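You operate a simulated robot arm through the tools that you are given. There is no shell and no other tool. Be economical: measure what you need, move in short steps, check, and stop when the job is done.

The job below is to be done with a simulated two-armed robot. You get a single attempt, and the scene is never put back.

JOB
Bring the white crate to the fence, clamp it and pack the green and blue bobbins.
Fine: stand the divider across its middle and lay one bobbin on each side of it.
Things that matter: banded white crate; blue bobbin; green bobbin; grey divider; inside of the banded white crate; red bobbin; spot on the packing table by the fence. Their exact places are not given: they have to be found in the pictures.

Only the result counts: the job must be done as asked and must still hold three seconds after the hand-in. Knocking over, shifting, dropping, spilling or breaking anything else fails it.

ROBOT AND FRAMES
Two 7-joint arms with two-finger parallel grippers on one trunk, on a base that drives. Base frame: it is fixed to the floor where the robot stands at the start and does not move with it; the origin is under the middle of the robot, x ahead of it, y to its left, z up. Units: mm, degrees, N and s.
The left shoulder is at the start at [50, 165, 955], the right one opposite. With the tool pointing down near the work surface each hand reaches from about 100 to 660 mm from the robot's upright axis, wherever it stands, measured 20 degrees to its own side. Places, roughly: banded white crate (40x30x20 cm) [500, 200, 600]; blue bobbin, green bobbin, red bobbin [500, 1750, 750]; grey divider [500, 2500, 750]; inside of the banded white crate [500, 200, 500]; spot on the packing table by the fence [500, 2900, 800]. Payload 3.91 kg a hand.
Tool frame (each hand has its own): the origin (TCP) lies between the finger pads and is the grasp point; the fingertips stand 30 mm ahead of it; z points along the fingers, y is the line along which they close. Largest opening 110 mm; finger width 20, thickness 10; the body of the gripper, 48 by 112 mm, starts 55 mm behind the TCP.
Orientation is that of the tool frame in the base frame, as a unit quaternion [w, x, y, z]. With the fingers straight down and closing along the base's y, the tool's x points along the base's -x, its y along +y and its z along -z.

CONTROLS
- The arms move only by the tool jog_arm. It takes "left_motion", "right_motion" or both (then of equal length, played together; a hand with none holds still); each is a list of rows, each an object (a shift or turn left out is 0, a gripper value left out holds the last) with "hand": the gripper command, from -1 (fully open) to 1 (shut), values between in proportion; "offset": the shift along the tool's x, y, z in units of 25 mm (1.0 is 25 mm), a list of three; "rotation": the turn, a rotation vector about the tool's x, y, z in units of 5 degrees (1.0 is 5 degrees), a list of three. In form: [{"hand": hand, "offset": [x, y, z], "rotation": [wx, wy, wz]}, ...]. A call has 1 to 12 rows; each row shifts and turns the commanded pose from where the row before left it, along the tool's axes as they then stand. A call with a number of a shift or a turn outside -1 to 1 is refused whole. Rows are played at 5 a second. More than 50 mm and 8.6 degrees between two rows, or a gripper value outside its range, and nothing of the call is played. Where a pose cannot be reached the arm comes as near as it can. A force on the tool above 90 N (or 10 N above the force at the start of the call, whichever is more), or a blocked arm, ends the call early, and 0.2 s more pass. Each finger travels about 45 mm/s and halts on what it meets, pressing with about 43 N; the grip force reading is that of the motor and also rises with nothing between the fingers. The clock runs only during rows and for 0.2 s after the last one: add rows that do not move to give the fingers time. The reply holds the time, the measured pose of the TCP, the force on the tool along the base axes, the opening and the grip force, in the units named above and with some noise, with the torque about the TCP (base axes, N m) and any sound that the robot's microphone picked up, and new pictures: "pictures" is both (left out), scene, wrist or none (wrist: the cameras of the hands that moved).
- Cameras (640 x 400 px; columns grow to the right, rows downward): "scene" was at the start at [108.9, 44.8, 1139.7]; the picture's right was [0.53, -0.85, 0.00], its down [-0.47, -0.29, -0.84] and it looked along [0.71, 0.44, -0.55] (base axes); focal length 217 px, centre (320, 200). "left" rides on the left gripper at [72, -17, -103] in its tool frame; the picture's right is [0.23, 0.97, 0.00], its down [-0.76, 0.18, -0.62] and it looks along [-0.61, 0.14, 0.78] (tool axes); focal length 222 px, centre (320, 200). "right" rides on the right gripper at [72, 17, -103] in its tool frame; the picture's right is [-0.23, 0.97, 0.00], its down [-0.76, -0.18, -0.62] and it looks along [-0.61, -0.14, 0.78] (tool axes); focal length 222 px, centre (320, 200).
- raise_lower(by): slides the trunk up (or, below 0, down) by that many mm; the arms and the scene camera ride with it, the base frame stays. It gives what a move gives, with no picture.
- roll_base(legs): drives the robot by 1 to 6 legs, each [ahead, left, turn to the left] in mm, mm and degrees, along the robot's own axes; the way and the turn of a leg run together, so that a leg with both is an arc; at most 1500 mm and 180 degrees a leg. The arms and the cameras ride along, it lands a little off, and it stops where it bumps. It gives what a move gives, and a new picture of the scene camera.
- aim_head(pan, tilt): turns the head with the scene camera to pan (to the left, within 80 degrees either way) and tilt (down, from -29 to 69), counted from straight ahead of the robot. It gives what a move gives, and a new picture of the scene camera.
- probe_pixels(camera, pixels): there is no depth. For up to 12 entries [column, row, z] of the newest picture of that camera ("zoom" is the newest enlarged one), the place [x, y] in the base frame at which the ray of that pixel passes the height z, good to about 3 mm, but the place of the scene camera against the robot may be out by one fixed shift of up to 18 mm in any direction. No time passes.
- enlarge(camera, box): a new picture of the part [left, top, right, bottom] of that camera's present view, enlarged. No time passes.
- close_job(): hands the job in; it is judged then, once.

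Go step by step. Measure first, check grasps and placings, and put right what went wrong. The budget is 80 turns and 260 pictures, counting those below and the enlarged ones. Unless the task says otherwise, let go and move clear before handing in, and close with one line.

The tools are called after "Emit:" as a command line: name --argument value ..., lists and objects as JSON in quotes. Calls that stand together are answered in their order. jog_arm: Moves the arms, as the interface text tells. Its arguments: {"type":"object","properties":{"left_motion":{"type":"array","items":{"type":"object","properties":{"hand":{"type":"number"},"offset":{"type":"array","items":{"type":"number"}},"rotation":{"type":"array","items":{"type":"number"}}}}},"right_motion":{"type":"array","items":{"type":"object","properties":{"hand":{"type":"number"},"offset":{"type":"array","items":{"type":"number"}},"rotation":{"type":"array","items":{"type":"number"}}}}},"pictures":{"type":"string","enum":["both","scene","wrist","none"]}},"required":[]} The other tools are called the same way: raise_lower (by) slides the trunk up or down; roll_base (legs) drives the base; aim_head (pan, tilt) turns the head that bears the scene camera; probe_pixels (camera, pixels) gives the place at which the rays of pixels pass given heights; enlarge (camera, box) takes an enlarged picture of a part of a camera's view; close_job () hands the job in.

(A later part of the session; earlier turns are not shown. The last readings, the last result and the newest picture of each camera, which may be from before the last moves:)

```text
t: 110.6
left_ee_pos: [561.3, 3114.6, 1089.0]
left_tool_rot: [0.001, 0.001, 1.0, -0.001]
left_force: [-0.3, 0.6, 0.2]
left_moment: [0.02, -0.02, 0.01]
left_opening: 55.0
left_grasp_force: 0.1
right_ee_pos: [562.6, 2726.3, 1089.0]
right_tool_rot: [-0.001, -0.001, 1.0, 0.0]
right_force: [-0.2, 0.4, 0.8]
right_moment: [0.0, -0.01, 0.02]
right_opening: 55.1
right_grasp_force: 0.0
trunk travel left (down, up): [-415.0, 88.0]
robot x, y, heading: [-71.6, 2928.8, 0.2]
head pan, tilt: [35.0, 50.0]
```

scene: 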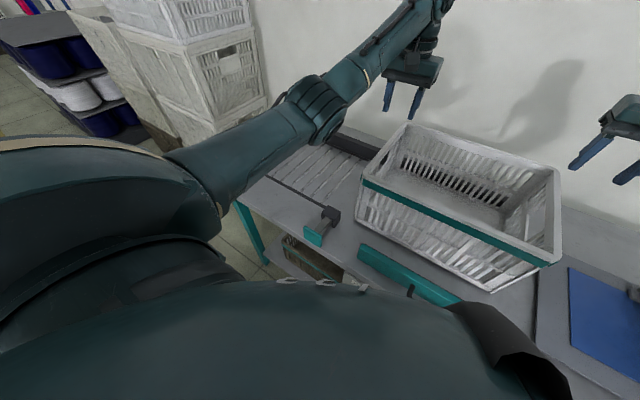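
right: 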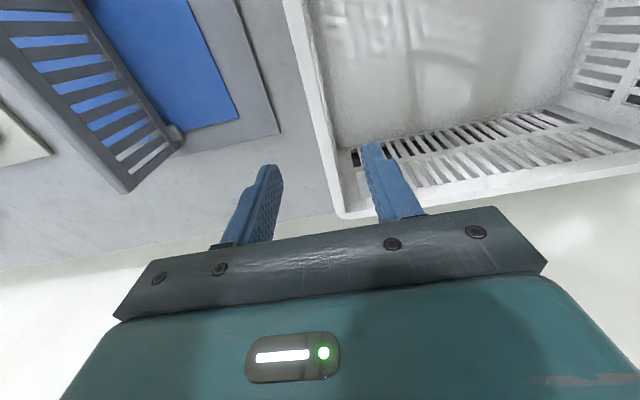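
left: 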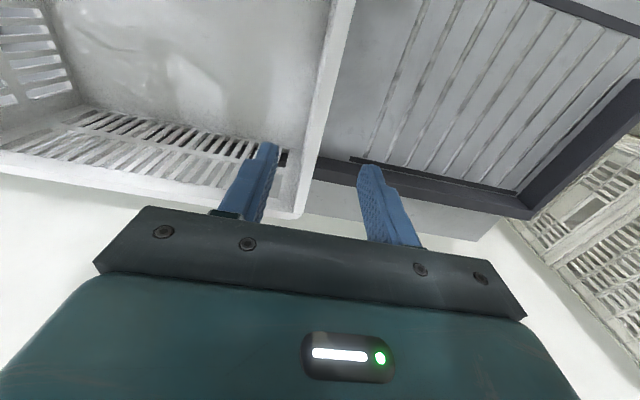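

The crate stands free. Now the clamp: bring the right hand (closed) in front of the jaw, left of its handle.

Emit:
jog_arm --right_motion '[{"offset": [1, 0.75, 0], "hand": 1}, {"offset": [1, 0.75, 0]}, {"offset": [1, 0.75, 0]}, {"offset": [1, 0.75, 0]}, {"offset": [1, 0.75, 0]}, {"offset": [1, 0.75, 0]}, {"offset": [1, 0.75, 0]}, {"offset": [1, 0.75, 0]}, {"offset": [1, 0.75, 0]}, {"offset": [1, 0.75, 0]}, {"offset": [1, 0.75, 0]}, {"offset": [1, 0.75, 0.5]}]' --pictures "none"

Emit:
aim_head --pan 20 --tilt 60

Emit:
jog_arm --right_motion '[{"offset": [0, 0, 0.5]}, {"offset": [0, 0, 0.5]}]' --pictures "wrist"

```text
t: 113.2
left_ee_pos: [560.8, 3114.5, 1088.9]
left_tool_rot: [0.0, 0.0, 1.0, 0.0]
left_force: [-0.9, -0.3, -0.3]
left_moment: [-0.02, 0.01, 0.01]
left_opening: 55.0
left_grasp_force: 0.0
right_ee_pos: [263.3, 2950.7, 1074.1]
right_tool_rot: [-0.001, 0.0, 1.0, 0.001]
right_force: [-0.2, 1.1, -0.2]
right_moment: [-0.02, -0.03, -0.05]
right_opening: 0.0
right_grasp_force: 37.5
trunk travel left (down, up): [-415.0, 88.0]
robot x, y, heading: [-69.1, 2931.2, -0.1]
head pan, tilt: [35.0, 50.0]
```

```text
t: 114.0
left_ee_pos: [561.0, 3114.7, 1088.6]
left_tool_rot: [0.0, 0.001, 1.0, 0.0]
left_force: [-1.1, 0.2, 0.0]
left_moment: [-0.01, -0.02, -0.02]
left_opening: 54.9
left_grasp_force: 0.1
right_ee_pos: [263.9, 2948.8, 1074.8]
right_tool_rot: [-0.001, -0.002, 1.0, 0.001]
right_force: [0.8, -0.5, -0.3]
right_moment: [0.0, 0.02, 0.02]
right_opening: 0.0
right_grasp_force: 37.6
trunk travel left (down, up): [-415.0, 88.0]
robot x, y, heading: [-66.8, 2934.0, 0.0]
head pan, tilt: [20.0, 60.0]
```

scene: 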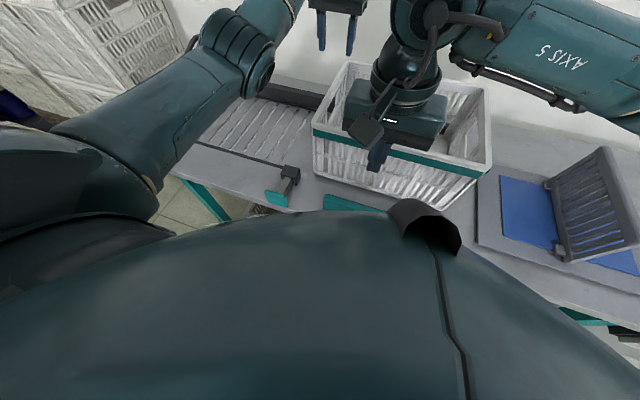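

```text
t: 114.6
left_ee_pos: [559.7, 3113.7, 1089.6]
left_tool_rot: [0.002, 0.0, 1.0, 0.001]
left_force: [-0.2, -0.4, -0.3]
left_moment: [-0.01, 0.01, -0.01]
left_opening: 54.9
left_grasp_force: 0.0
right_ee_pos: [263.0, 2950.9, 1050.5]
right_tool_rot: [0.0, -0.001, 1.0, 0.001]
right_force: [0.3, 0.4, 0.4]
right_moment: [-0.03, 0.0, 0.01]
right_opening: 0.0
right_grasp_force: 37.8
trunk travel left (down, up): [-415.0, 88.0]
robot x, y, heading: [-70.2, 2932.5, 0.2]
head pan, tilt: [20.0, 60.0]
```

right: 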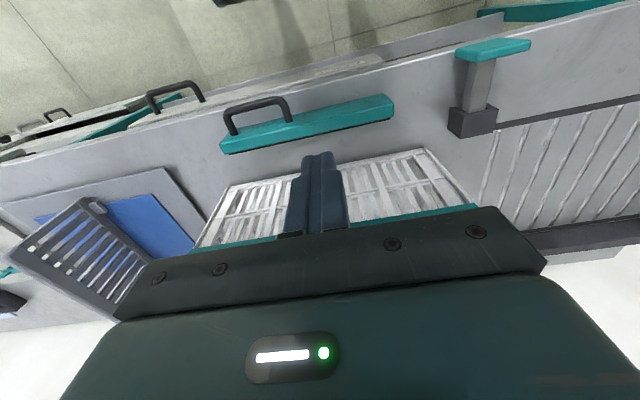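

Emit:
enlarge --camera "right" --box '[190, 60, 510, 260]'

Emit:
probe_pixels --camera "right" --pixels '[[222, 138, 840], [388, 94, 840], [392, 118, 840], [222, 154, 840], [292, 118, 810], [285, 98, 810], [228, 107, 810], [230, 188, 780], [425, 150, 780], [450, 133, 780], [497, 132, 840], [465, 62, 830]]'

```text
2.00 times, centred on (350, 160) of right
```

zoom: 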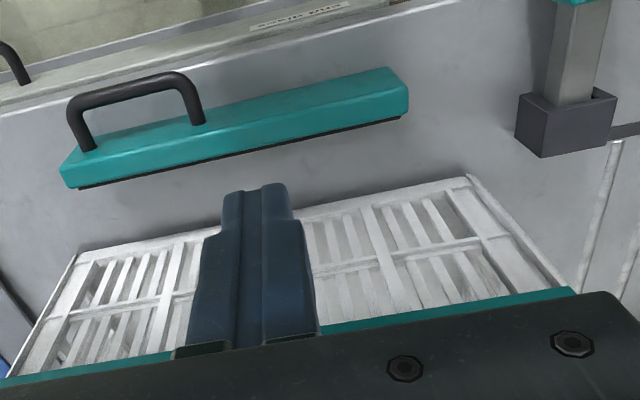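

```text
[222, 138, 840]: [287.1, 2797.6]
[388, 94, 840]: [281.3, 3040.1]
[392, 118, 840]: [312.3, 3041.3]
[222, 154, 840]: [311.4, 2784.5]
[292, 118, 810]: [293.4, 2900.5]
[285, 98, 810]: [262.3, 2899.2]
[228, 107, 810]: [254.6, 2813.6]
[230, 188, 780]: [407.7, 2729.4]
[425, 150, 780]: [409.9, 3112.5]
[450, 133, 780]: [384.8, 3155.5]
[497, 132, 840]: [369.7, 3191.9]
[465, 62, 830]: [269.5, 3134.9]
```

The jaw (front x≈285, pad x≈315, y 2790–3040) sits parallel in front of the crate (front x≈409), with a clear ~95 mm gap and a rubber pad facing it. Lower the closed fingers in front of it and start pushing.

Emit:
jog_arm --right_motion '[{"offset": [0, 0, 0.98]}, {"offset": [0, 0, 0.98]}, {"offset": [0, 0, 0.98]}, {"offset": [0, 0, 0.98]}, {"offset": [0, 0, 0.98]}, {"offset": [0, 0, 0.98]}, {"offset": [0, 0, 0.98]}, {"offset": [0, 0, 0.98]}, {"offset": [0, 0, 0.98]}]' --pictures "wrist"

Emit:
jog_arm --right_motion '[{"offset": [-0.4, 0, 0]}, {"offset": [-0.4, 0, 0]}, {"offset": [-0.4, 0, 0]}, {"offset": [0, 0, 0]}]' --pictures "wrist"

```text
t: 116.6
left_ee_pos: [560.4, 3115.0, 1088.7]
left_tool_rot: [0.001, 0.0, 1.0, -0.001]
left_force: [0.4, -0.4, 0.2]
left_moment: [0.01, 0.0, -0.01]
left_opening: 54.9
left_grasp_force: 0.0
right_ee_pos: [261.4, 2952.8, 831.9]
right_tool_rot: [-0.001, -0.001, 1.0, 0.002]
right_force: [-0.6, 0.7, 1.3]
right_moment: [-0.03, -0.01, 0.03]
right_opening: 0.0
right_grasp_force: 38.1
trunk travel left (down, up): [-415.0, 88.0]
robot x, y, heading: [-72.4, 2932.3, 0.0]
head pan, tilt: [20.0, 60.0]
```

right: 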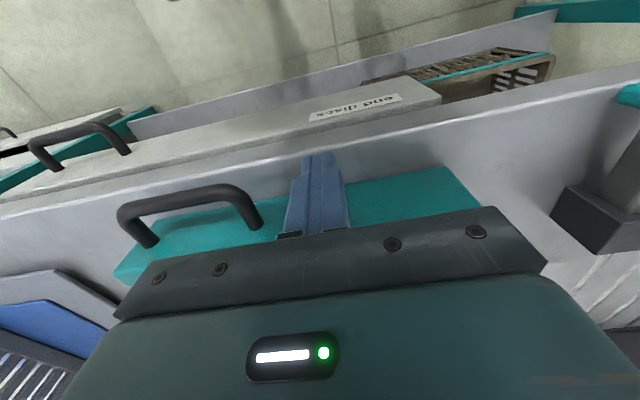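

```text
t: 117.6
left_ee_pos: [561.3, 3113.5, 1089.3]
left_tool_rot: [0.001, 0.001, 1.0, -0.001]
left_force: [-1.0, -0.5, 0.5]
left_moment: [-0.02, 0.0, -0.01]
left_opening: 55.0
left_grasp_force: 0.1
right_ee_pos: [291.1, 2952.5, 831.1]
right_tool_rot: [-0.001, -0.001, 1.0, 0.001]
right_force: [-3.8, -0.6, 0.1]
right_moment: [-0.01, -0.07, -0.05]
right_opening: 0.2
right_grasp_force: 37.7
trunk travel left (down, up): [-415.0, 88.0]
robot x, y, heading: [-70.7, 2935.0, -0.0]
head pan, tilt: [20.0, 60.0]
```

right: 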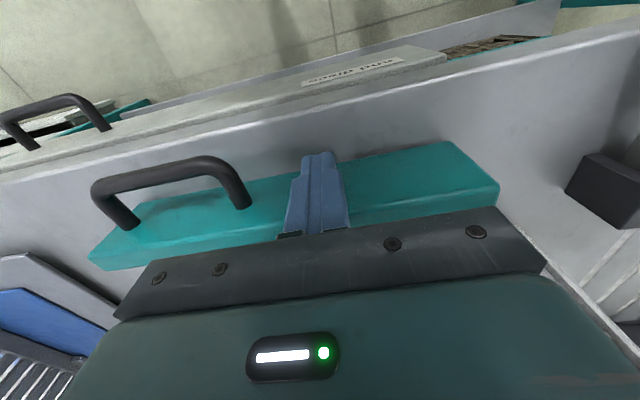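

Light contact (−3.8 N). Continue pushing and see whether the jaw travels parallel.

Emit:
jog_arm --right_motion '[{"offset": [-0.4, 0, 0]}, {"offset": [-0.4, 0, 0]}, {"offset": [-0.4, 0, 0]}, {"offset": [0, 0, 0]}]' --pictures "wrist"

```text
t: 118.6
left_ee_pos: [560.4, 3113.8, 1089.1]
left_tool_rot: [0.001, 0.0, 1.0, 0.0]
left_force: [0.4, -0.3, -1.3]
left_moment: [-0.01, -0.01, -0.04]
left_opening: 55.0
left_grasp_force: 0.1
right_ee_pos: [322.4, 2952.4, 829.7]
right_tool_rot: [0.0, -0.001, 1.0, 0.001]
right_force: [-3.2, 1.5, 0.8]
right_moment: [-0.01, -0.02, -0.03]
right_opening: 0.0
right_grasp_force: 37.8
trunk travel left (down, up): [-415.0, 88.0]
robot x, y, heading: [-70.6, 2937.3, -0.1]
head pan, tilt: [20.0, 60.0]
```

right: 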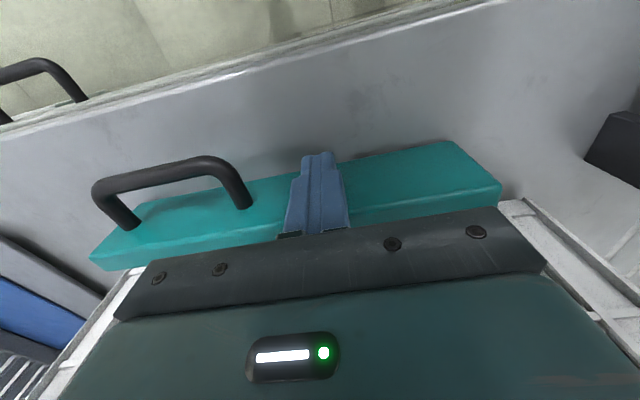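

The jaw slides parallel with steady ~3.5 N — it is the guided clamp. Continue to contact with the crate.

Emit:
jog_arm --right_motion '[{"offset": [-0.35, 0, 0]}, {"offset": [-0.35, 0, 0]}, {"offset": [-0.35, 0, 0]}, {"offset": [0, 0, 0]}]' --pictures "wrist"

Emit:
jog_arm --right_motion '[{"offset": [-0.3, 0, 0]}, {"offset": [0, 0, 0]}]' --pictures "none"

Emit:
jog_arm --right_motion '[{"offset": [-0.2, 0, 0]}, {"offset": [0, 0, 0]}]' --pictures "none"

```text
t: 119.6
left_ee_pos: [561.1, 3115.1, 1089.1]
left_tool_rot: [0.0, 0.001, 1.0, 0.0]
left_force: [-0.4, -0.3, -0.2]
left_moment: [-0.02, -0.01, -0.02]
left_opening: 55.1
left_grasp_force: 0.1
right_ee_pos: [349.6, 2951.3, 829.8]
right_tool_rot: [-0.001, -0.001, 1.0, 0.001]
right_force: [-2.1, 0.6, 0.7]
right_moment: [-0.02, -0.06, -0.03]
right_opening: 0.2
right_grasp_force: 37.6
trunk travel left (down, up): [-415.0, 88.0]
robot x, y, heading: [-69.7, 2936.3, -0.1]
head pan, tilt: [20.0, 60.0]
```

right: 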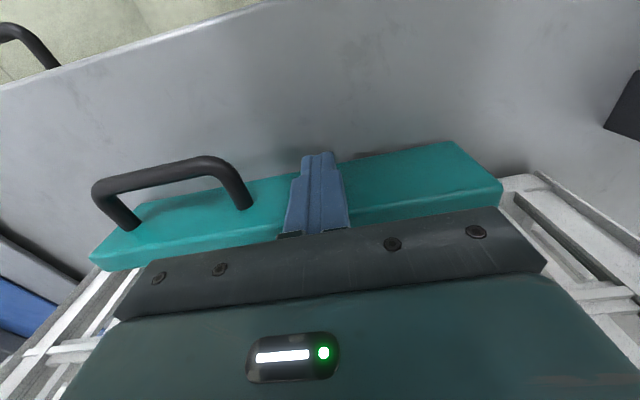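

```text
t: 120.2
left_ee_pos: [557.9, 3113.6, 1090.3]
left_tool_rot: [0.002, 0.001, 1.0, -0.001]
left_force: [-0.6, -0.1, 0.6]
left_moment: [-0.02, -0.03, 0.02]
left_opening: 55.0
left_grasp_force: 0.1
right_ee_pos: [351.7, 2951.2, 830.0]
right_tool_rot: [-0.001, -0.003, 1.0, 0.001]
right_force: [-27.8, -1.2, 2.0]
right_moment: [0.13, -2.29, -0.38]
right_opening: 0.1
right_grasp_force: 38.0
trunk travel left (down, up): [-415.0, 88.0]
robot x, y, heading: [-72.5, 2935.1, -0.1]
head pan, tilt: [20.0, 60.0]
```

```text
t: 120.8
left_ee_pos: [556.0, 3112.3, 1093.1]
left_tool_rot: [0.004, 0.001, 1.0, 0.001]
left_force: [0.1, 0.4, 0.2]
left_moment: [-0.01, -0.03, 0.02]
left_opening: 55.2
left_grasp_force: 0.1
right_ee_pos: [351.7, 2951.8, 833.0]
right_tool_rot: [-0.004, -0.004, 1.0, 0.001]
right_force: [-58.3, -13.6, 9.2]
right_moment: [0.7, -4.55, -1.17]
right_opening: 0.1
right_grasp_force: 37.9
trunk travel left (down, up): [-415.0, 88.0]
robot x, y, heading: [-74.3, 2932.6, 0.3]
head pan, tilt: [20.0, 60.0]
```

58 N, but the moment implies contact ~80 mm above the TCP — perhaps the gripper body met the crate wall. Back off and look.

Emit:
jog_arm --right_motion '[{"offset": [1, 0, 0]}, {"offset": [1, 0, 0]}, {"offset": [1, 0, 0]}, {"offset": [0, 0, -1]}, {"offset": [0, 0, -1]}, {"offset": [0, 0, -1]}, {"offset": [0, 0, -1]}, {"offset": [0, 0, -1]}]' --pictures "wrist"

Emit:
enlarge --camera "right" --box '[140, 60, 540, 310]'

```text
t: 122.6
left_ee_pos: [561.1, 3114.8, 1087.8]
left_tool_rot: [0.002, 0.0, 1.0, 0.0]
left_force: [0.0, 0.2, -0.1]
left_moment: [0.03, 0.03, 0.02]
left_opening: 54.9
left_grasp_force: 0.1
right_ee_pos: [287.2, 2950.3, 954.6]
right_tool_rot: [-0.001, -0.001, 1.0, 0.001]
right_force: [0.3, 0.2, -0.4]
right_moment: [-0.04, -0.06, 0.01]
right_opening: 0.0
right_grasp_force: 37.7
trunk travel left (down, up): [-415.0, 88.0]
robot x, y, heading: [-69.1, 2933.9, -0.2]
head pan, tilt: [20.0, 60.0]
```

right: 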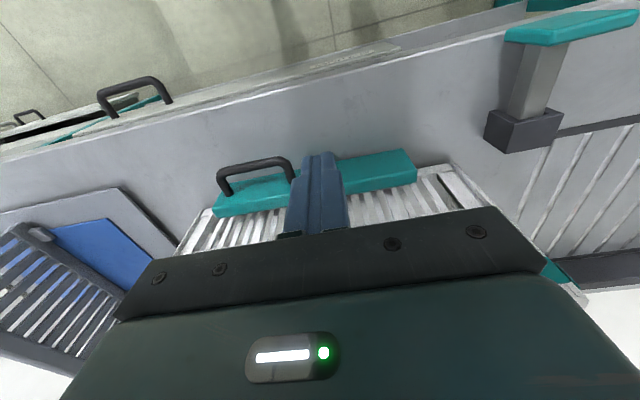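

```text
1.60 times, centred on (340, 185) of right
```

zoom: 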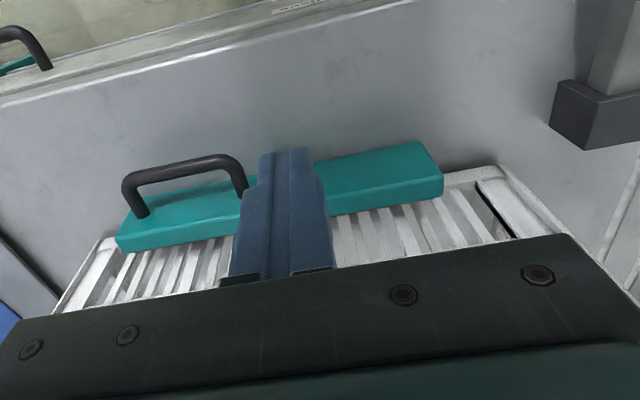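

Emit:
probe_pixels --camera "right" --pixels '[[413, 153, 840], [417, 181, 840], [417, 170, 840], [217, 215, 840], [215, 195, 840], [417, 168, 780], [450, 164, 780], [205, 210, 780], [403, 150, 840]]'

Emit:
aim_head --pan 40 --tilt 55

```text
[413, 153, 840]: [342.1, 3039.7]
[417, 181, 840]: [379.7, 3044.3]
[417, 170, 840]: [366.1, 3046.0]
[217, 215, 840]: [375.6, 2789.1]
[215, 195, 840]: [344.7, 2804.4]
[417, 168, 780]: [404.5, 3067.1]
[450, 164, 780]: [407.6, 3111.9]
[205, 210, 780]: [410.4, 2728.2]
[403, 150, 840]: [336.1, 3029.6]
```

```text
t: 123.4
left_ee_pos: [561.3, 3114.5, 1088.2]
left_tool_rot: [0.001, 0.0, 1.0, 0.0]
left_force: [0.3, -0.2, 0.1]
left_moment: [0.01, 0.0, 0.0]
left_opening: 54.8
left_grasp_force: 0.0
right_ee_pos: [286.8, 2950.5, 954.4]
right_tool_rot: [0.0, 0.001, 1.0, 0.001]
right_force: [0.0, 0.4, 0.6]
right_moment: [-0.01, 0.02, -0.01]
right_opening: 0.0
right_grasp_force: 37.5
trunk travel left (down, up): [-415.0, 88.0]
robot x, y, heading: [-69.3, 2931.0, 0.2]
head pan, tilt: [40.0, 55.0]
```

scene: 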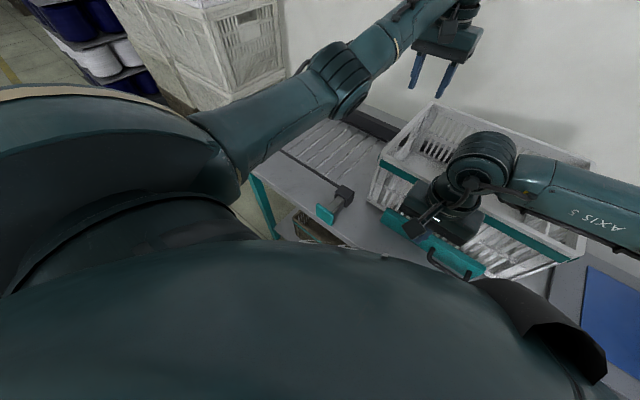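

The jaw's pad is at x≈380, crate front at ≈408: the wrist hit the crate rim first. I'll tilt the hand 40° so its fingers point forward-down, and push again.

Emit:
jog_arm --right_motion '[{"rotation": [0, -1, 0]}, {"rotation": [0, -1, 0]}, {"rotation": [0, -1, 0]}, {"rotation": [0, -1, 0]}, {"rotation": [0, -1, 0]}, {"rotation": [0, -1, 0]}, {"rotation": [0, -1, 0]}, {"rotation": [0, -1, 0]}]' --pictures "both"

```text
t: 125.2
left_ee_pos: [560.4, 3114.4, 1089.3]
left_tool_rot: [0.001, 0.0, 1.0, 0.0]
left_force: [0.5, -0.5, 0.2]
left_moment: [0.01, -0.01, 0.02]
left_opening: 54.8
left_grasp_force: 0.0
right_ee_pos: [286.2, 2949.8, 955.8]
right_tool_rot: [0.342, -0.001, 0.94, 0.001]
right_force: [0.2, 0.0, -0.9]
right_moment: [0.0, 0.0, 0.02]
right_opening: 0.1
right_grasp_force: 38.0
trunk travel left (down, up): [-415.0, 88.0]
robot x, y, heading: [-69.3, 2934.4, 0.0]
head pan, tilt: [40.0, 55.0]
```

scene: 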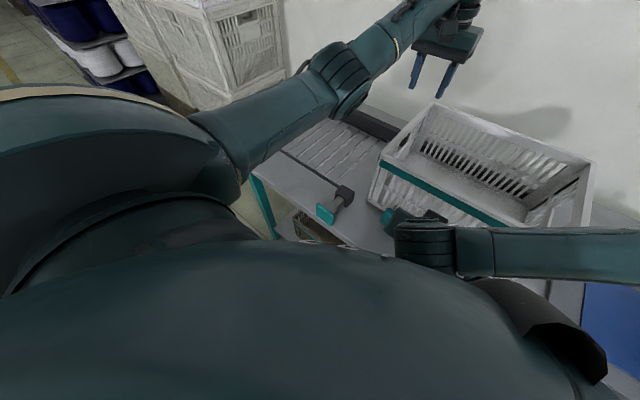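
right: 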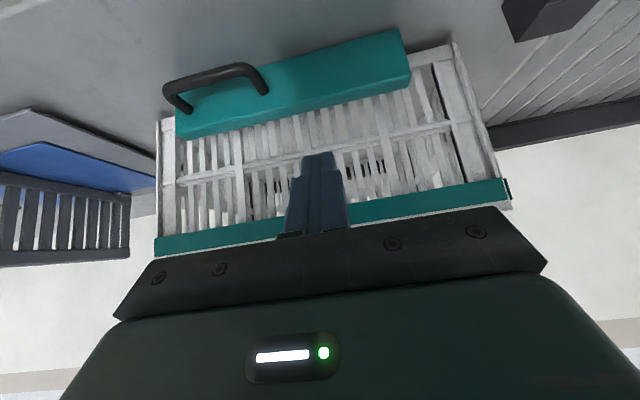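

Emit:
jog_arm --right_motion '[{"offset": [0.545, 0, 0.649]}, {"offset": [0.545, 0, 0.649]}, {"offset": [0.545, 0, 0.649]}, {"offset": [0.545, 0, 0.649]}, {"offset": [0.545, 0, 0.649]}, {"offset": [0.545, 0, 0.649]}]' --pictures "none"

Emit:
jog_arm --right_motion '[{"offset": [-0.306, 0, 0.257]}, {"offset": [-0.306, 0, 0.257]}, {"offset": [-0.306, 0, 0.257]}, {"offset": [0, 0, 0]}]' --pictures "wrist"

```text
t: 126.6
left_ee_pos: [562.4, 3113.3, 1089.3]
left_tool_rot: [0.001, 0.0, 1.0, 0.0]
left_force: [0.2, 0.1, -0.4]
left_moment: [-0.03, -0.05, -0.03]
left_opening: 54.9
left_grasp_force: 0.0
right_ee_pos: [286.3, 2952.8, 827.5]
right_tool_rot: [0.342, -0.001, 0.94, 0.002]
right_force: [-0.1, 0.4, -0.3]
right_moment: [-0.02, 0.01, 0.01]
right_opening: 0.0
right_grasp_force: 38.1
trunk travel left (down, up): [-415.0, 88.0]
robot x, y, heading: [-70.9, 2933.3, 0.2]
head pan, tilt: [40.0, 55.0]
```

```text
t: 127.6
left_ee_pos: [560.7, 3114.3, 1089.7]
left_tool_rot: [0.001, 0.001, 1.0, 0.0]
left_force: [-0.8, 0.2, -0.2]
left_moment: [0.01, -0.02, 0.01]
left_opening: 55.1
left_grasp_force: 0.0
right_ee_pos: [314.7, 2951.0, 828.5]
right_tool_rot: [0.341, -0.001, 0.94, 0.001]
right_force: [0.8, -0.7, 0.5]
right_moment: [0.01, -0.02, -0.01]
right_opening: 0.0
right_grasp_force: 37.3
trunk travel left (down, up): [-415.0, 88.0]
robot x, y, heading: [-67.6, 2933.4, 0.1]
head pan, tilt: [40.0, 55.0]
```

right: 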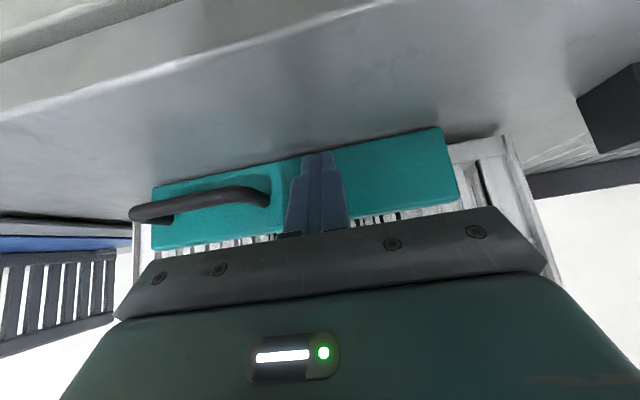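

Emit:
jog_arm --right_motion '[{"offset": [-0.306, 0, 0.257]}, {"offset": [-0.306, 0, 0.257]}, {"offset": [0, 0, 0]}]' --pictures "none"

Emit:
jog_arm --right_motion '[{"offset": [-0.245, 0, 0.206]}, {"offset": [0, 0, 0]}]' --pictures "none"

Emit:
jog_arm --right_motion '[{"offset": [-0.245, 0, 0.206]}, {"offset": [0, 0, 0]}]' --pictures "none"

Emit:
jog_arm --right_motion '[{"offset": [-0.245, 0, 0.206]}, {"offset": [0, 0, 0]}]' --pictures "wrist"

```text
t: 128.4
left_ee_pos: [561.5, 3113.5, 1089.6]
left_tool_rot: [0.001, 0.001, 1.0, 0.0]
left_force: [-0.6, -1.3, 0.3]
left_moment: [0.02, -0.01, -0.03]
left_opening: 55.0
left_grasp_force: 0.0
right_ee_pos: [335.5, 2952.1, 826.6]
right_tool_rot: [0.342, 0.0, 0.94, 0.001]
right_force: [-0.5, -0.5, 0.1]
right_moment: [-0.02, -0.02, 0.0]
right_opening: 0.1
right_grasp_force: 37.6
trunk travel left (down, up): [-415.0, 88.0]
robot x, y, heading: [-70.5, 2934.5, -0.2]
head pan, tilt: [40.0, 55.0]
```

```text
t: 129.0
left_ee_pos: [561.7, 3113.9, 1088.6]
left_tool_rot: [0.001, 0.001, 1.0, 0.0]
left_force: [0.9, 0.1, 0.1]
left_moment: [-0.02, -0.01, 0.02]
left_opening: 55.1
left_grasp_force: 0.2
right_ee_pos: [342.1, 2951.1, 826.8]
right_tool_rot: [0.341, -0.001, 0.94, 0.002]
right_force: [-3.3, 0.7, -0.1]
right_moment: [0.0, 0.1, 0.01]
right_opening: 0.0
right_grasp_force: 37.4
trunk travel left (down, up): [-415.0, 88.0]
robot x, y, heading: [-71.3, 2930.8, -0.1]
head pan, tilt: [40.0, 55.0]
```

```text
t: 129.6
left_ee_pos: [558.8, 3113.1, 1091.3]
left_tool_rot: [0.001, 0.001, 1.0, 0.0]
left_force: [0.1, 0.8, -0.6]
left_moment: [0.0, 0.02, -0.04]
left_opening: 55.1
left_grasp_force: 0.1
right_ee_pos: [345.9, 2951.7, 826.6]
right_tool_rot: [0.339, -0.002, 0.941, 0.001]
right_force: [-27.1, -2.9, 3.1]
right_moment: [-0.2, 0.34, -0.09]
right_opening: 0.3
right_grasp_force: 37.6
trunk travel left (down, up): [-415.0, 88.0]
robot x, y, heading: [-71.8, 2936.2, -0.2]
head pan, tilt: [40.0, 55.0]
```

```text
t: 130.2
left_ee_pos: [555.8, 3113.3, 1093.2]
left_tool_rot: [0.003, 0.001, 1.0, 0.0]
left_force: [0.8, 0.2, 0.1]
left_moment: [0.01, 0.0, -0.02]
left_opening: 54.8
left_grasp_force: 0.1
right_ee_pos: [345.9, 2950.6, 827.2]
right_tool_rot: [0.335, -0.004, 0.942, 0.003]
right_force: [-60.1, -7.2, 17.9]
right_moment: [-0.38, 0.53, -0.17]
right_opening: 0.1
right_grasp_force: 38.2
trunk travel left (down, up): [-415.0, 88.0]
robot x, y, heading: [-70.6, 2936.0, -0.1]
head pan, tilt: [40.0, 55.0]
```

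right: 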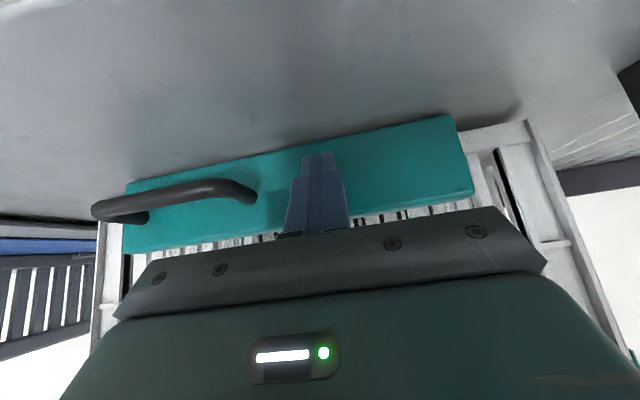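

Now the finger pushes the jaw itself (60 N at the tip) and it has stopped, presumably on the crate. Back off, and inspect the gap.

Emit:
enlarge --camera "right" --box '[380, 100, 640, 260]'

Emit:
jog_arm --right_motion '[{"offset": [0.766, 0, -0.643]}, {"offset": [0.766, 0, -0.643]}, {"offset": [-0.643, 0, -0.766]}, {"offset": [-0.643, 0, -0.766]}, {"offset": [-0.643, 0, -0.766]}, {"offset": [-0.643, 0, -0.766]}, {"offset": [-0.643, 0, -0.766]}, {"offset": [-0.643, 0, -0.766]}]' --pictures "wrist"

Emit:
enlarge --camera "right" --box '[140, 0, 520, 240]'

```text
2.46 times, centred on (510, 180) of right
```

zoom: 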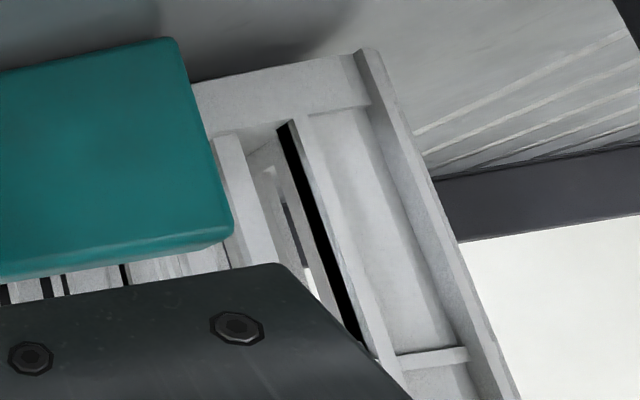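

```text
t: 132.0
left_ee_pos: [562.5, 3114.8, 1089.7]
left_tool_rot: [0.001, 0.001, 1.0, 0.0]
left_force: [-0.3, 0.1, -0.9]
left_moment: [0.01, -0.02, 0.02]
left_opening: 54.8
left_grasp_force: 0.1
right_ee_pos: [308.5, 2951.4, 975.7]
right_tool_rot: [0.341, -0.002, 0.94, 0.002]
right_force: [-0.2, 0.6, -0.3]
right_moment: [-0.01, -0.02, -0.01]
right_opening: 0.0
right_grasp_force: 37.7
trunk travel left (down, up): [-415.0, 88.0]
robot x, y, heading: [-69.4, 2934.4, 0.1]
head pan, tilt: [40.0, 55.0]
```

right: 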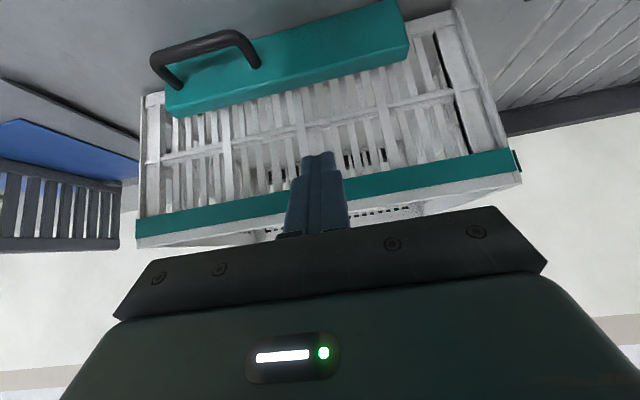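

```text
1.67 times, centred on (330, 120) of right
```

zoom: 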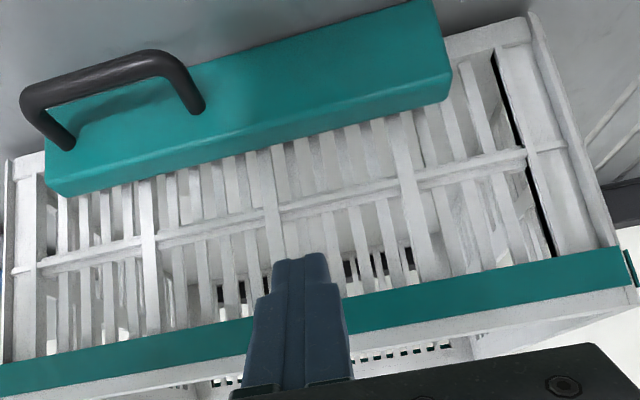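

The pad sits flush on the crate wall along its length: clamped. Next restore the right hand, raise it, and go look at the divider.

Emit:
jog_arm --left_motion '[{"offset": [0.5, 0, -0.5]}, {"offset": [0.5, 0, -0.5]}, {"offset": [0.5, 0, -0.5]}, {"offset": [0.5, 0, -0.5]}, {"offset": [0.5, 0, -0.5]}, {"offset": [0.5, 0, -0.5]}, {"offset": [0.5, 0, -0.5]}, {"offset": [0.5, 0, -0.5]}, {}, {}, {}, {}]' --right_motion '[{"rotation": [0, 1, 0]}, {"rotation": [0, 1, 0]}, {"rotation": [0, 1, 0]}, {"rotation": [0, 1, 0]}, {"rotation": [0, 1, 0]}, {"rotation": [0, 1, 0]}, {"rotation": [0, 1, 0]}, {"rotation": [0, 1, 0], "hand": -1}, {"offset": [0, 0, -1]}, {"offset": [0, 0, -1]}, {"offset": [0, 0, -1]}, {"offset": [0, 0, -1]}]' --pictures "none"

Emit:
roll_base --legs '[[0, -300, 0]]'

Emit:
aim_head --pan -10 --tilt 50

```text
t: 134.6
left_ee_pos: [459.6, 3115.2, 1186.9]
left_tool_rot: [0.0, 0.001, 1.0, 0.0]
left_force: [0.6, -0.5, 0.4]
left_moment: [-0.02, -0.01, 0.01]
left_opening: 54.9
left_grasp_force: 0.1
right_ee_pos: [309.6, 2951.9, 1077.3]
right_tool_rot: [0.0, -0.002, 1.0, 0.001]
right_force: [-0.2, -0.3, 0.1]
right_moment: [0.04, -0.01, 0.01]
right_opening: 104.2
right_grasp_force: 0.0
trunk travel left (down, up): [-415.0, 88.0]
robot x, y, heading: [-72.1, 2928.3, -0.1]
head pan, tilt: [40.0, 55.0]
```

```text
t: 136.7
left_ee_pos: [459.9, 2812.6, 1187.3]
left_tool_rot: [0.001, -0.003, 1.0, 0.0]
left_force: [-0.2, -0.2, 0.0]
left_moment: [0.03, -0.01, -0.03]
left_opening: 55.1
left_grasp_force: 0.1
right_ee_pos: [310.9, 2648.3, 1076.8]
right_tool_rot: [-0.001, -0.003, 1.0, 0.001]
right_force: [0.4, -0.4, 0.5]
right_moment: [0.03, -0.03, -0.03]
right_opening: 109.7
right_grasp_force: 0.2
trunk travel left (down, up): [-415.0, 88.0]
robot x, y, heading: [-72.6, 2632.1, 0.3]
head pan, tilt: [40.0, 55.0]
```

scene: 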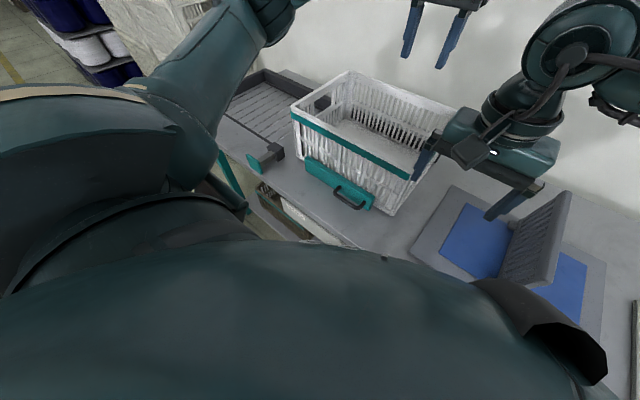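

```text
t: 137.8
left_ee_pos: [460.1, 2812.8, 1187.9]
left_tool_rot: [0.001, -0.003, 1.0, 0.001]
left_force: [0.2, -0.6, -0.8]
left_moment: [0.01, -0.01, -0.01]
left_opening: 54.8
left_grasp_force: 0.1
right_ee_pos: [310.3, 2648.1, 1075.6]
right_tool_rot: [-0.001, -0.003, 1.0, 0.001]
right_force: [-0.4, -0.4, 0.5]
right_moment: [0.03, -0.01, 0.01]
right_opening: 109.9
right_grasp_force: 0.0
trunk travel left (down, up): [-415.0, 88.0]
robot x, y, heading: [-67.8, 2626.7, 0.4]
head pan, tilt: [-10.0, 50.0]
```

scene: 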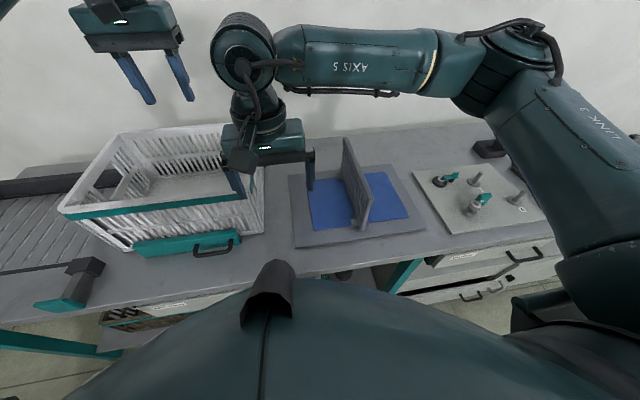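

The clamp holds. Now the divider at (355,180): stands along x. Zoom and measure.

Emit:
enlarge --camera "scene" --box '[280, 120, 440, 260]'

Emit:
probe_pixels --camera "scene" --pixels '[[343, 208, 785], [366, 228, 790], [345, 140, 950], [371, 187, 950], [345, 140, 930], [371, 187, 930], [290, 178, 785], [297, 247, 785], [425, 229, 785], [390, 165, 785]]'

Emit:
jog_arm --right_motion '[{"offset": [0, -1, 0]}, {"offset": [0, -1, 0]}, {"offset": [0, -1, 0]}]' --pictures "wrist"

```text
2.86 times, centred on (360, 190) of scene
```

zoom: 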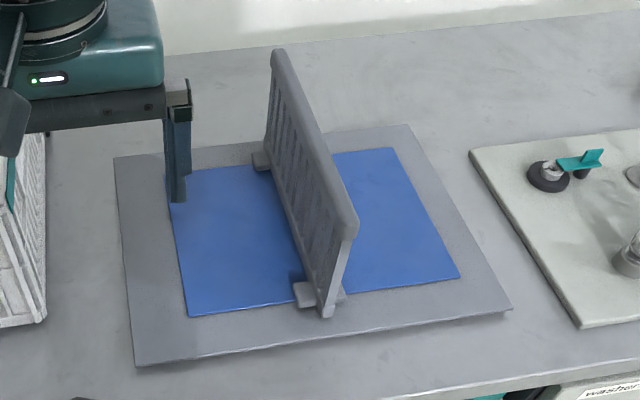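

```text
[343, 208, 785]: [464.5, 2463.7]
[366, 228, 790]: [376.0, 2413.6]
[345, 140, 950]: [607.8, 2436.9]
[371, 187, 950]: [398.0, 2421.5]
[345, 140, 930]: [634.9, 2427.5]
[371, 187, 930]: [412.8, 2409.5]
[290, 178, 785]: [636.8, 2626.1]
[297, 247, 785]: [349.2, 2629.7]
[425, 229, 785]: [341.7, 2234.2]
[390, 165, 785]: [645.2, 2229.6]
```

```text
t: 138.7
left_ee_pos: [461.1, 2812.6, 1187.5]
left_tool_rot: [0.001, -0.003, 1.0, 0.0]
left_force: [0.3, -0.7, 0.8]
left_moment: [-0.03, 0.0, 0.04]
left_opening: 55.0
left_grasp_force: 0.1
right_ee_pos: [311.3, 2572.6, 1075.9]
right_tool_rot: [-0.001, -0.003, 1.0, 0.001]
right_force: [0.2, 0.1, 0.7]
right_moment: [-0.01, 0.01, 0.01]
right_opening: 110.1
right_grasp_force: 0.0
trunk travel left (down, up): [-415.0, 88.0]
robot x, y, heading: [-65.2, 2631.1, 0.3]
head pan, tilt: [-10.0, 50.0]
```

right: 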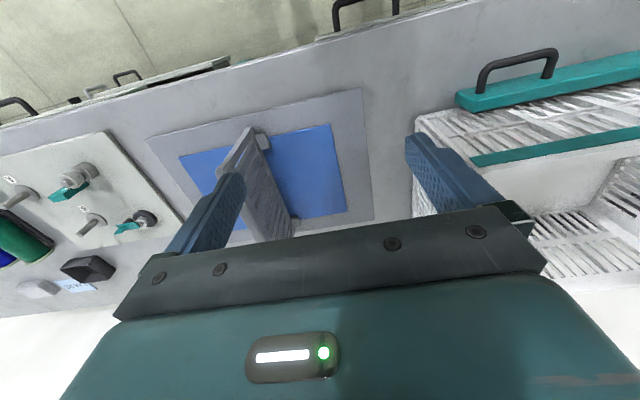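

Emit:
enlarge --camera "right" --box '[140, 80, 400, 250]'

```text
2.35 times, centred on (270, 165) of right
```

zoom: 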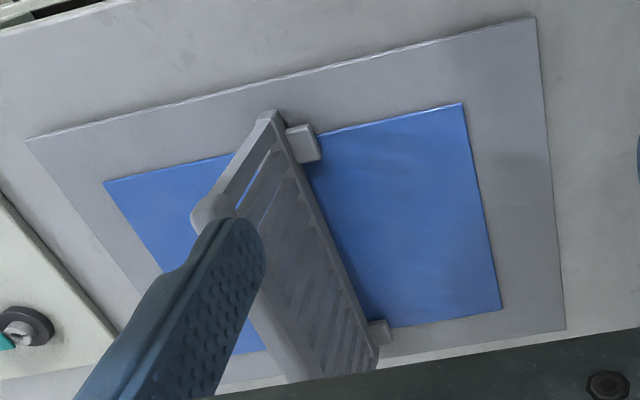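

Emit:
probe_pixels --camera "zoom" --pixels '[[272, 113, 782], [378, 362, 782], [215, 212, 930], [215, 212, 950], [215, 212, 970], [215, 212, 910], [200, 203, 930], [200, 203, 950], [305, 150, 782], [380, 340, 782]]'

Emit:
jog_arm --right_motion '[{"offset": [0.8, -1, -0.5]}, {"offset": [0.8, -1, -0.5]}, {"offset": [0.8, -1, -0.5]}, {"offset": [0.8, -1, -0.5]}, {"offset": [0.8, -1, -0.5]}, {"offset": [0.8, -0.5, -0.5]}]' --pictures "wrist"

```text
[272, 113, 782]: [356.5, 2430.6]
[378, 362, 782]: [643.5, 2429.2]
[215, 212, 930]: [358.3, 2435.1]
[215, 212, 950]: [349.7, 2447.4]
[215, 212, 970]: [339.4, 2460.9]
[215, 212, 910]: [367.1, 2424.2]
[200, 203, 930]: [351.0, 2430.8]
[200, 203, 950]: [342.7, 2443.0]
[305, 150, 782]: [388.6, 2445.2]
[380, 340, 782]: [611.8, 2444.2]
```

```text
t: 140.1
left_ee_pos: [461.4, 2813.6, 1187.2]
left_tool_rot: [0.001, -0.003, 1.0, 0.0]
left_force: [-0.1, 0.2, 0.1]
left_moment: [0.01, 0.0, 0.01]
left_opening: 54.7
left_grasp_force: 0.0
right_ee_pos: [192.6, 2433.3, 1152.4]
right_tool_rot: [-0.001, -0.004, 1.0, 0.001]
right_force: [-0.1, -0.5, 0.3]
right_moment: [0.01, 0.0, 0.01]
right_opening: 109.8
right_grasp_force: 0.0
trunk travel left (down, up): [-415.0, 88.0]
robot x, y, heading: [-69.6, 2629.9, 0.3]
head pan, tilt: [-10.0, 50.0]
```

right: 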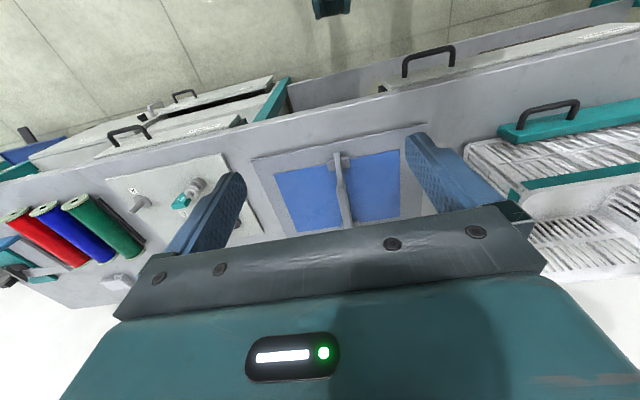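

Emit:
enlarge --camera "right" --box '[240, 110, 440, 250]'

```text
2.86 times, centred on (340, 180) of right
```

zoom: 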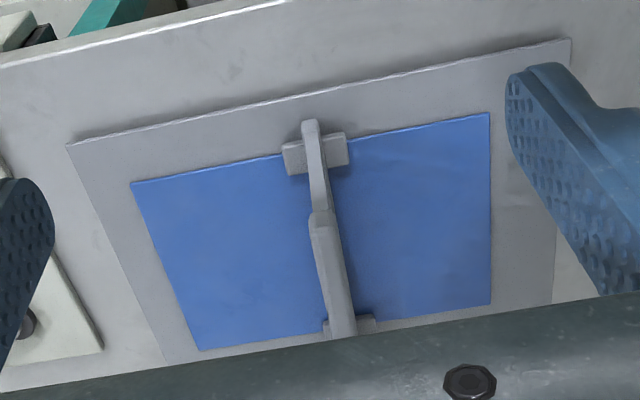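

Emit:
probe_pixels --camera "zoom" --pixels '[[310, 122, 782], [310, 122, 790], [320, 213, 930], [320, 213, 940], [320, 213, 920], [344, 337, 930], [344, 337, 782], [302, 122, 790], [319, 122, 790], [318, 290, 930], [350, 290, 930], [310, 225, 930]]'

Emit:
jog_arm --right_motion '[{"offset": [-1, 0, 0]}, {"offset": [-1, 0, 0]}, {"offset": [-1, 0, 0]}, {"offset": [-1, 0, 0]}, {"offset": [-1, 0, 0]}, {"offset": [-1, 0, 0]}, {"offset": [-1, 0, 0]}, {"offset": [-1, 0, 0]}, {"offset": [-1, 0, 0]}, {"offset": [-1, 0, 0]}, {"offset": [-1, 0, 0]}]' --pictures "both"

```text
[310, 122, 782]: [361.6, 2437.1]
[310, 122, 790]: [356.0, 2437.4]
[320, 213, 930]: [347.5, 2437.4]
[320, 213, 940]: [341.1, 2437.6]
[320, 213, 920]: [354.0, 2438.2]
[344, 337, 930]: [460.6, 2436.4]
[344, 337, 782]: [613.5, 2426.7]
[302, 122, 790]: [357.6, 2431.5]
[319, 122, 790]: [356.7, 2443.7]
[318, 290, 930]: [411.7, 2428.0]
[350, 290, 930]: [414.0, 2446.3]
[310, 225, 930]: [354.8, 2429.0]
```

```text
t: 142.4
left_ee_pos: [460.0, 2813.9, 1186.8]
left_tool_rot: [0.0, -0.002, 1.0, 0.0]
left_force: [-0.8, -0.7, 0.3]
left_moment: [-0.01, 0.02, 0.01]
left_opening: 55.3
left_grasp_force: 0.0
right_ee_pos: [468.1, 2437.4, 1151.7]
right_tool_rot: [-0.001, -0.004, 1.0, 0.001]
right_force: [0.2, 0.3, -0.1]
right_moment: [0.01, -0.02, -0.03]
right_opening: 110.1
right_grasp_force: 0.1
trunk travel left (down, up): [-415.0, 88.0]
robot x, y, heading: [-70.8, 2628.1, 0.4]
head pan, tilt: [-10.0, 50.0]
```

scene: 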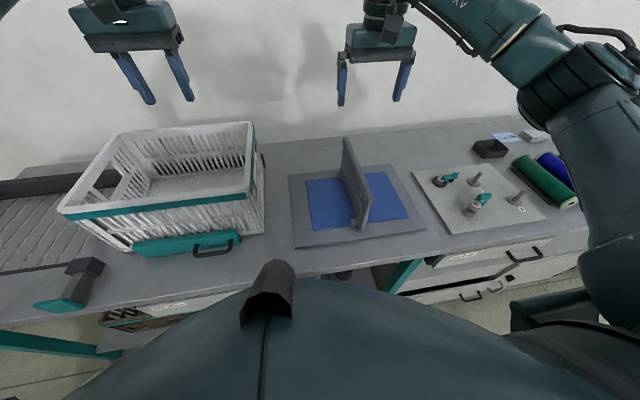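
right: 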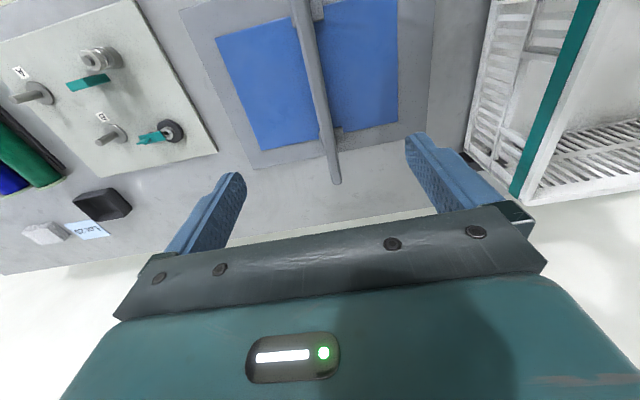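

Emit:
probe_pixels --camera "right" --pixels '[[337, 184, 925], [337, 180, 925], [292, 0, 925], [326, 110, 925], [317, 110, 925], [331, 110, 925], [345, 130, 785], [322, 8, 785], [305, 100, 925], [180, 10, 782], [253, 168, 782], [465, 125, 782]]'

Emit:
enlarge --camera "right" --box '[240, 0, 420, 200]'

```text
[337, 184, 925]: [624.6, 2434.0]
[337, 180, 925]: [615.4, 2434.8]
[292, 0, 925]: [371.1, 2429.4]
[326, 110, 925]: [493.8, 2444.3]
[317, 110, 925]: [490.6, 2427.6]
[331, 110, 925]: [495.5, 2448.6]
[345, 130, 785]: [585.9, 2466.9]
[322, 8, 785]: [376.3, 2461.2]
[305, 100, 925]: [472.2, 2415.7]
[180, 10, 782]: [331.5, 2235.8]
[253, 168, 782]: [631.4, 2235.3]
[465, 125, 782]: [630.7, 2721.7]
```

```text
2.00 times, centred on (330, 100) of right
```

zoom: 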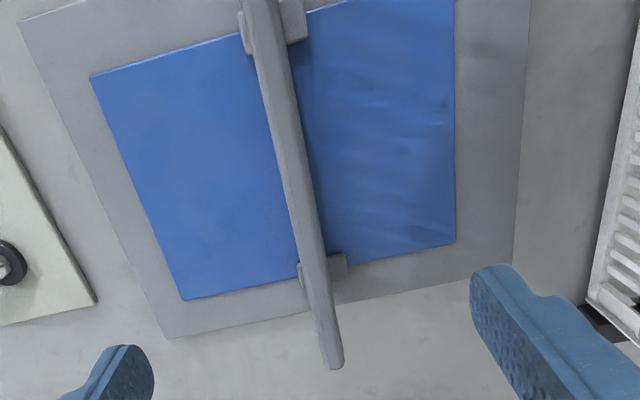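

Divider: x 356–625 (≈268 long), y≈2437, top z≈925, aligned with x. Descend with the right hand around its middle and grip.

Emit:
jog_arm --right_motion '[{"offset": [-0.08, 0, 0.93]}, {"offset": [-0.08, 0, 0.93]}, {"offset": [-0.08, 0, 0.93]}, {"offset": [-0.08, 0, 0.93]}, {"offset": [-0.08, 0, 0.93]}, {"offset": [-0.08, 0, 0.93]}, {"offset": [-0.08, 0, 0.93]}, {"offset": [-0.08, 0, 0.93]}, {"offset": [-0.08, 0, 0.93]}]' --pictures "wrist"

```text
t: 144.4
left_ee_pos: [460.6, 2813.0, 1186.7]
left_tool_rot: [0.0, -0.003, 1.0, 0.0]
left_force: [-0.4, -1.2, -0.5]
left_moment: [0.02, 0.05, 0.02]
left_opening: 55.1
left_grasp_force: 0.1
right_ee_pos: [485.8, 2438.2, 941.9]
right_tool_rot: [-0.001, -0.004, 1.0, 0.0]
right_force: [-0.7, 0.6, 0.4]
right_moment: [-0.02, 0.02, 0.01]
right_opening: 110.1
right_grasp_force: 0.2
trunk travel left (down, up): [-415.0, 88.0]
robot x, y, heading: [-69.6, 2631.4, 0.2]
head pan, tilt: [-10.0, 50.0]
```

right: 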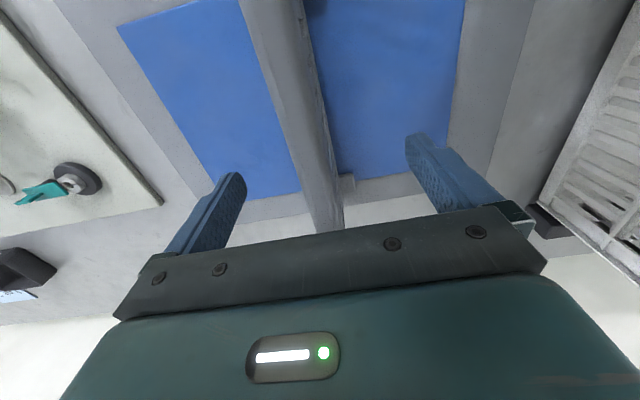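

Centred. Go down 40 mm more and close.

Emit:
jog_arm --right_motion '[{"offset": [0, 0, 0.8]}, {"offset": [0, 0, 0.8]}, {"hand": 1}, {"hand": 1}, {"hand": 1}, {"hand": 1}, {"hand": 1}, {"hand": 1}, {"hand": 1}, {"hand": 1}, {"hand": 1}]' --pictures "none"

Emit:
jog_arm --right_motion '[{"offset": [0, 0, -1]}, {"offset": [0, 0, -1]}, {"offset": [0, 0, -1]}, {"offset": [0, 0, -1]}]' --pictures "both"

```text
t: 146.8
left_ee_pos: [461.2, 2813.8, 1188.4]
left_tool_rot: [0.0, -0.003, 1.0, 0.001]
left_force: [-0.5, -1.0, -0.5]
left_moment: [-0.01, -0.02, 0.01]
left_opening: 55.2
left_grasp_force: 0.2
right_ee_pos: [485.3, 2437.4, 902.1]
right_tool_rot: [-0.001, -0.004, 1.0, 0.0]
right_force: [-0.3, 0.2, 0.4]
right_moment: [-0.03, -0.01, -0.04]
right_opening: 17.7
right_grasp_force: 43.0
trunk travel left (down, up): [-415.0, 88.0]
robot x, y, heading: [-71.2, 2628.6, 0.2]
head pan, tilt: [-10.0, 50.0]
```

```text
t: 147.8
left_ee_pos: [459.7, 2812.8, 1187.9]
left_tool_rot: [0.001, -0.002, 1.0, 0.0]
left_force: [0.5, 0.4, -1.2]
left_moment: [0.04, 0.03, 0.03]
left_opening: 55.0
left_grasp_force: 0.0
right_ee_pos: [484.6, 2438.2, 1002.5]
right_tool_rot: [-0.001, -0.003, 1.0, 0.0]
right_force: [0.0, 0.0, -1.1]
right_moment: [0.0, 0.01, 0.03]
right_opening: 17.5
right_grasp_force: 43.3
trunk travel left (down, up): [-415.0, 88.0]
robot x, y, heading: [-68.7, 2626.5, 0.3]
head pan, tilt: [-10.0, 50.0]
```

scene: 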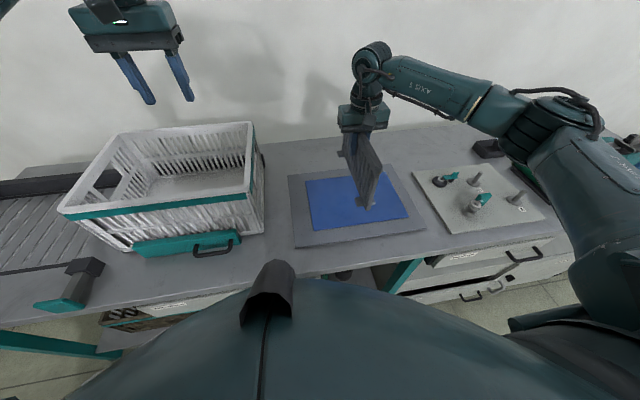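
right: 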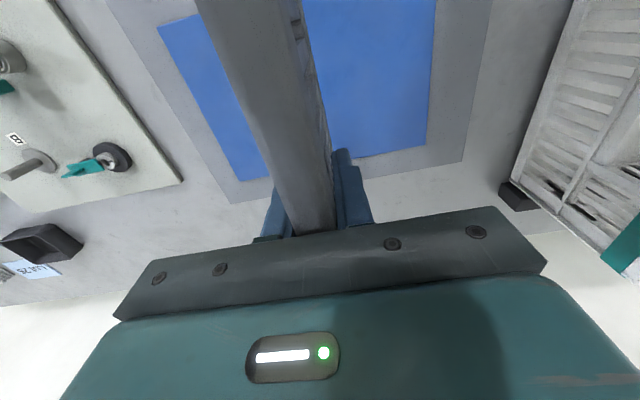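

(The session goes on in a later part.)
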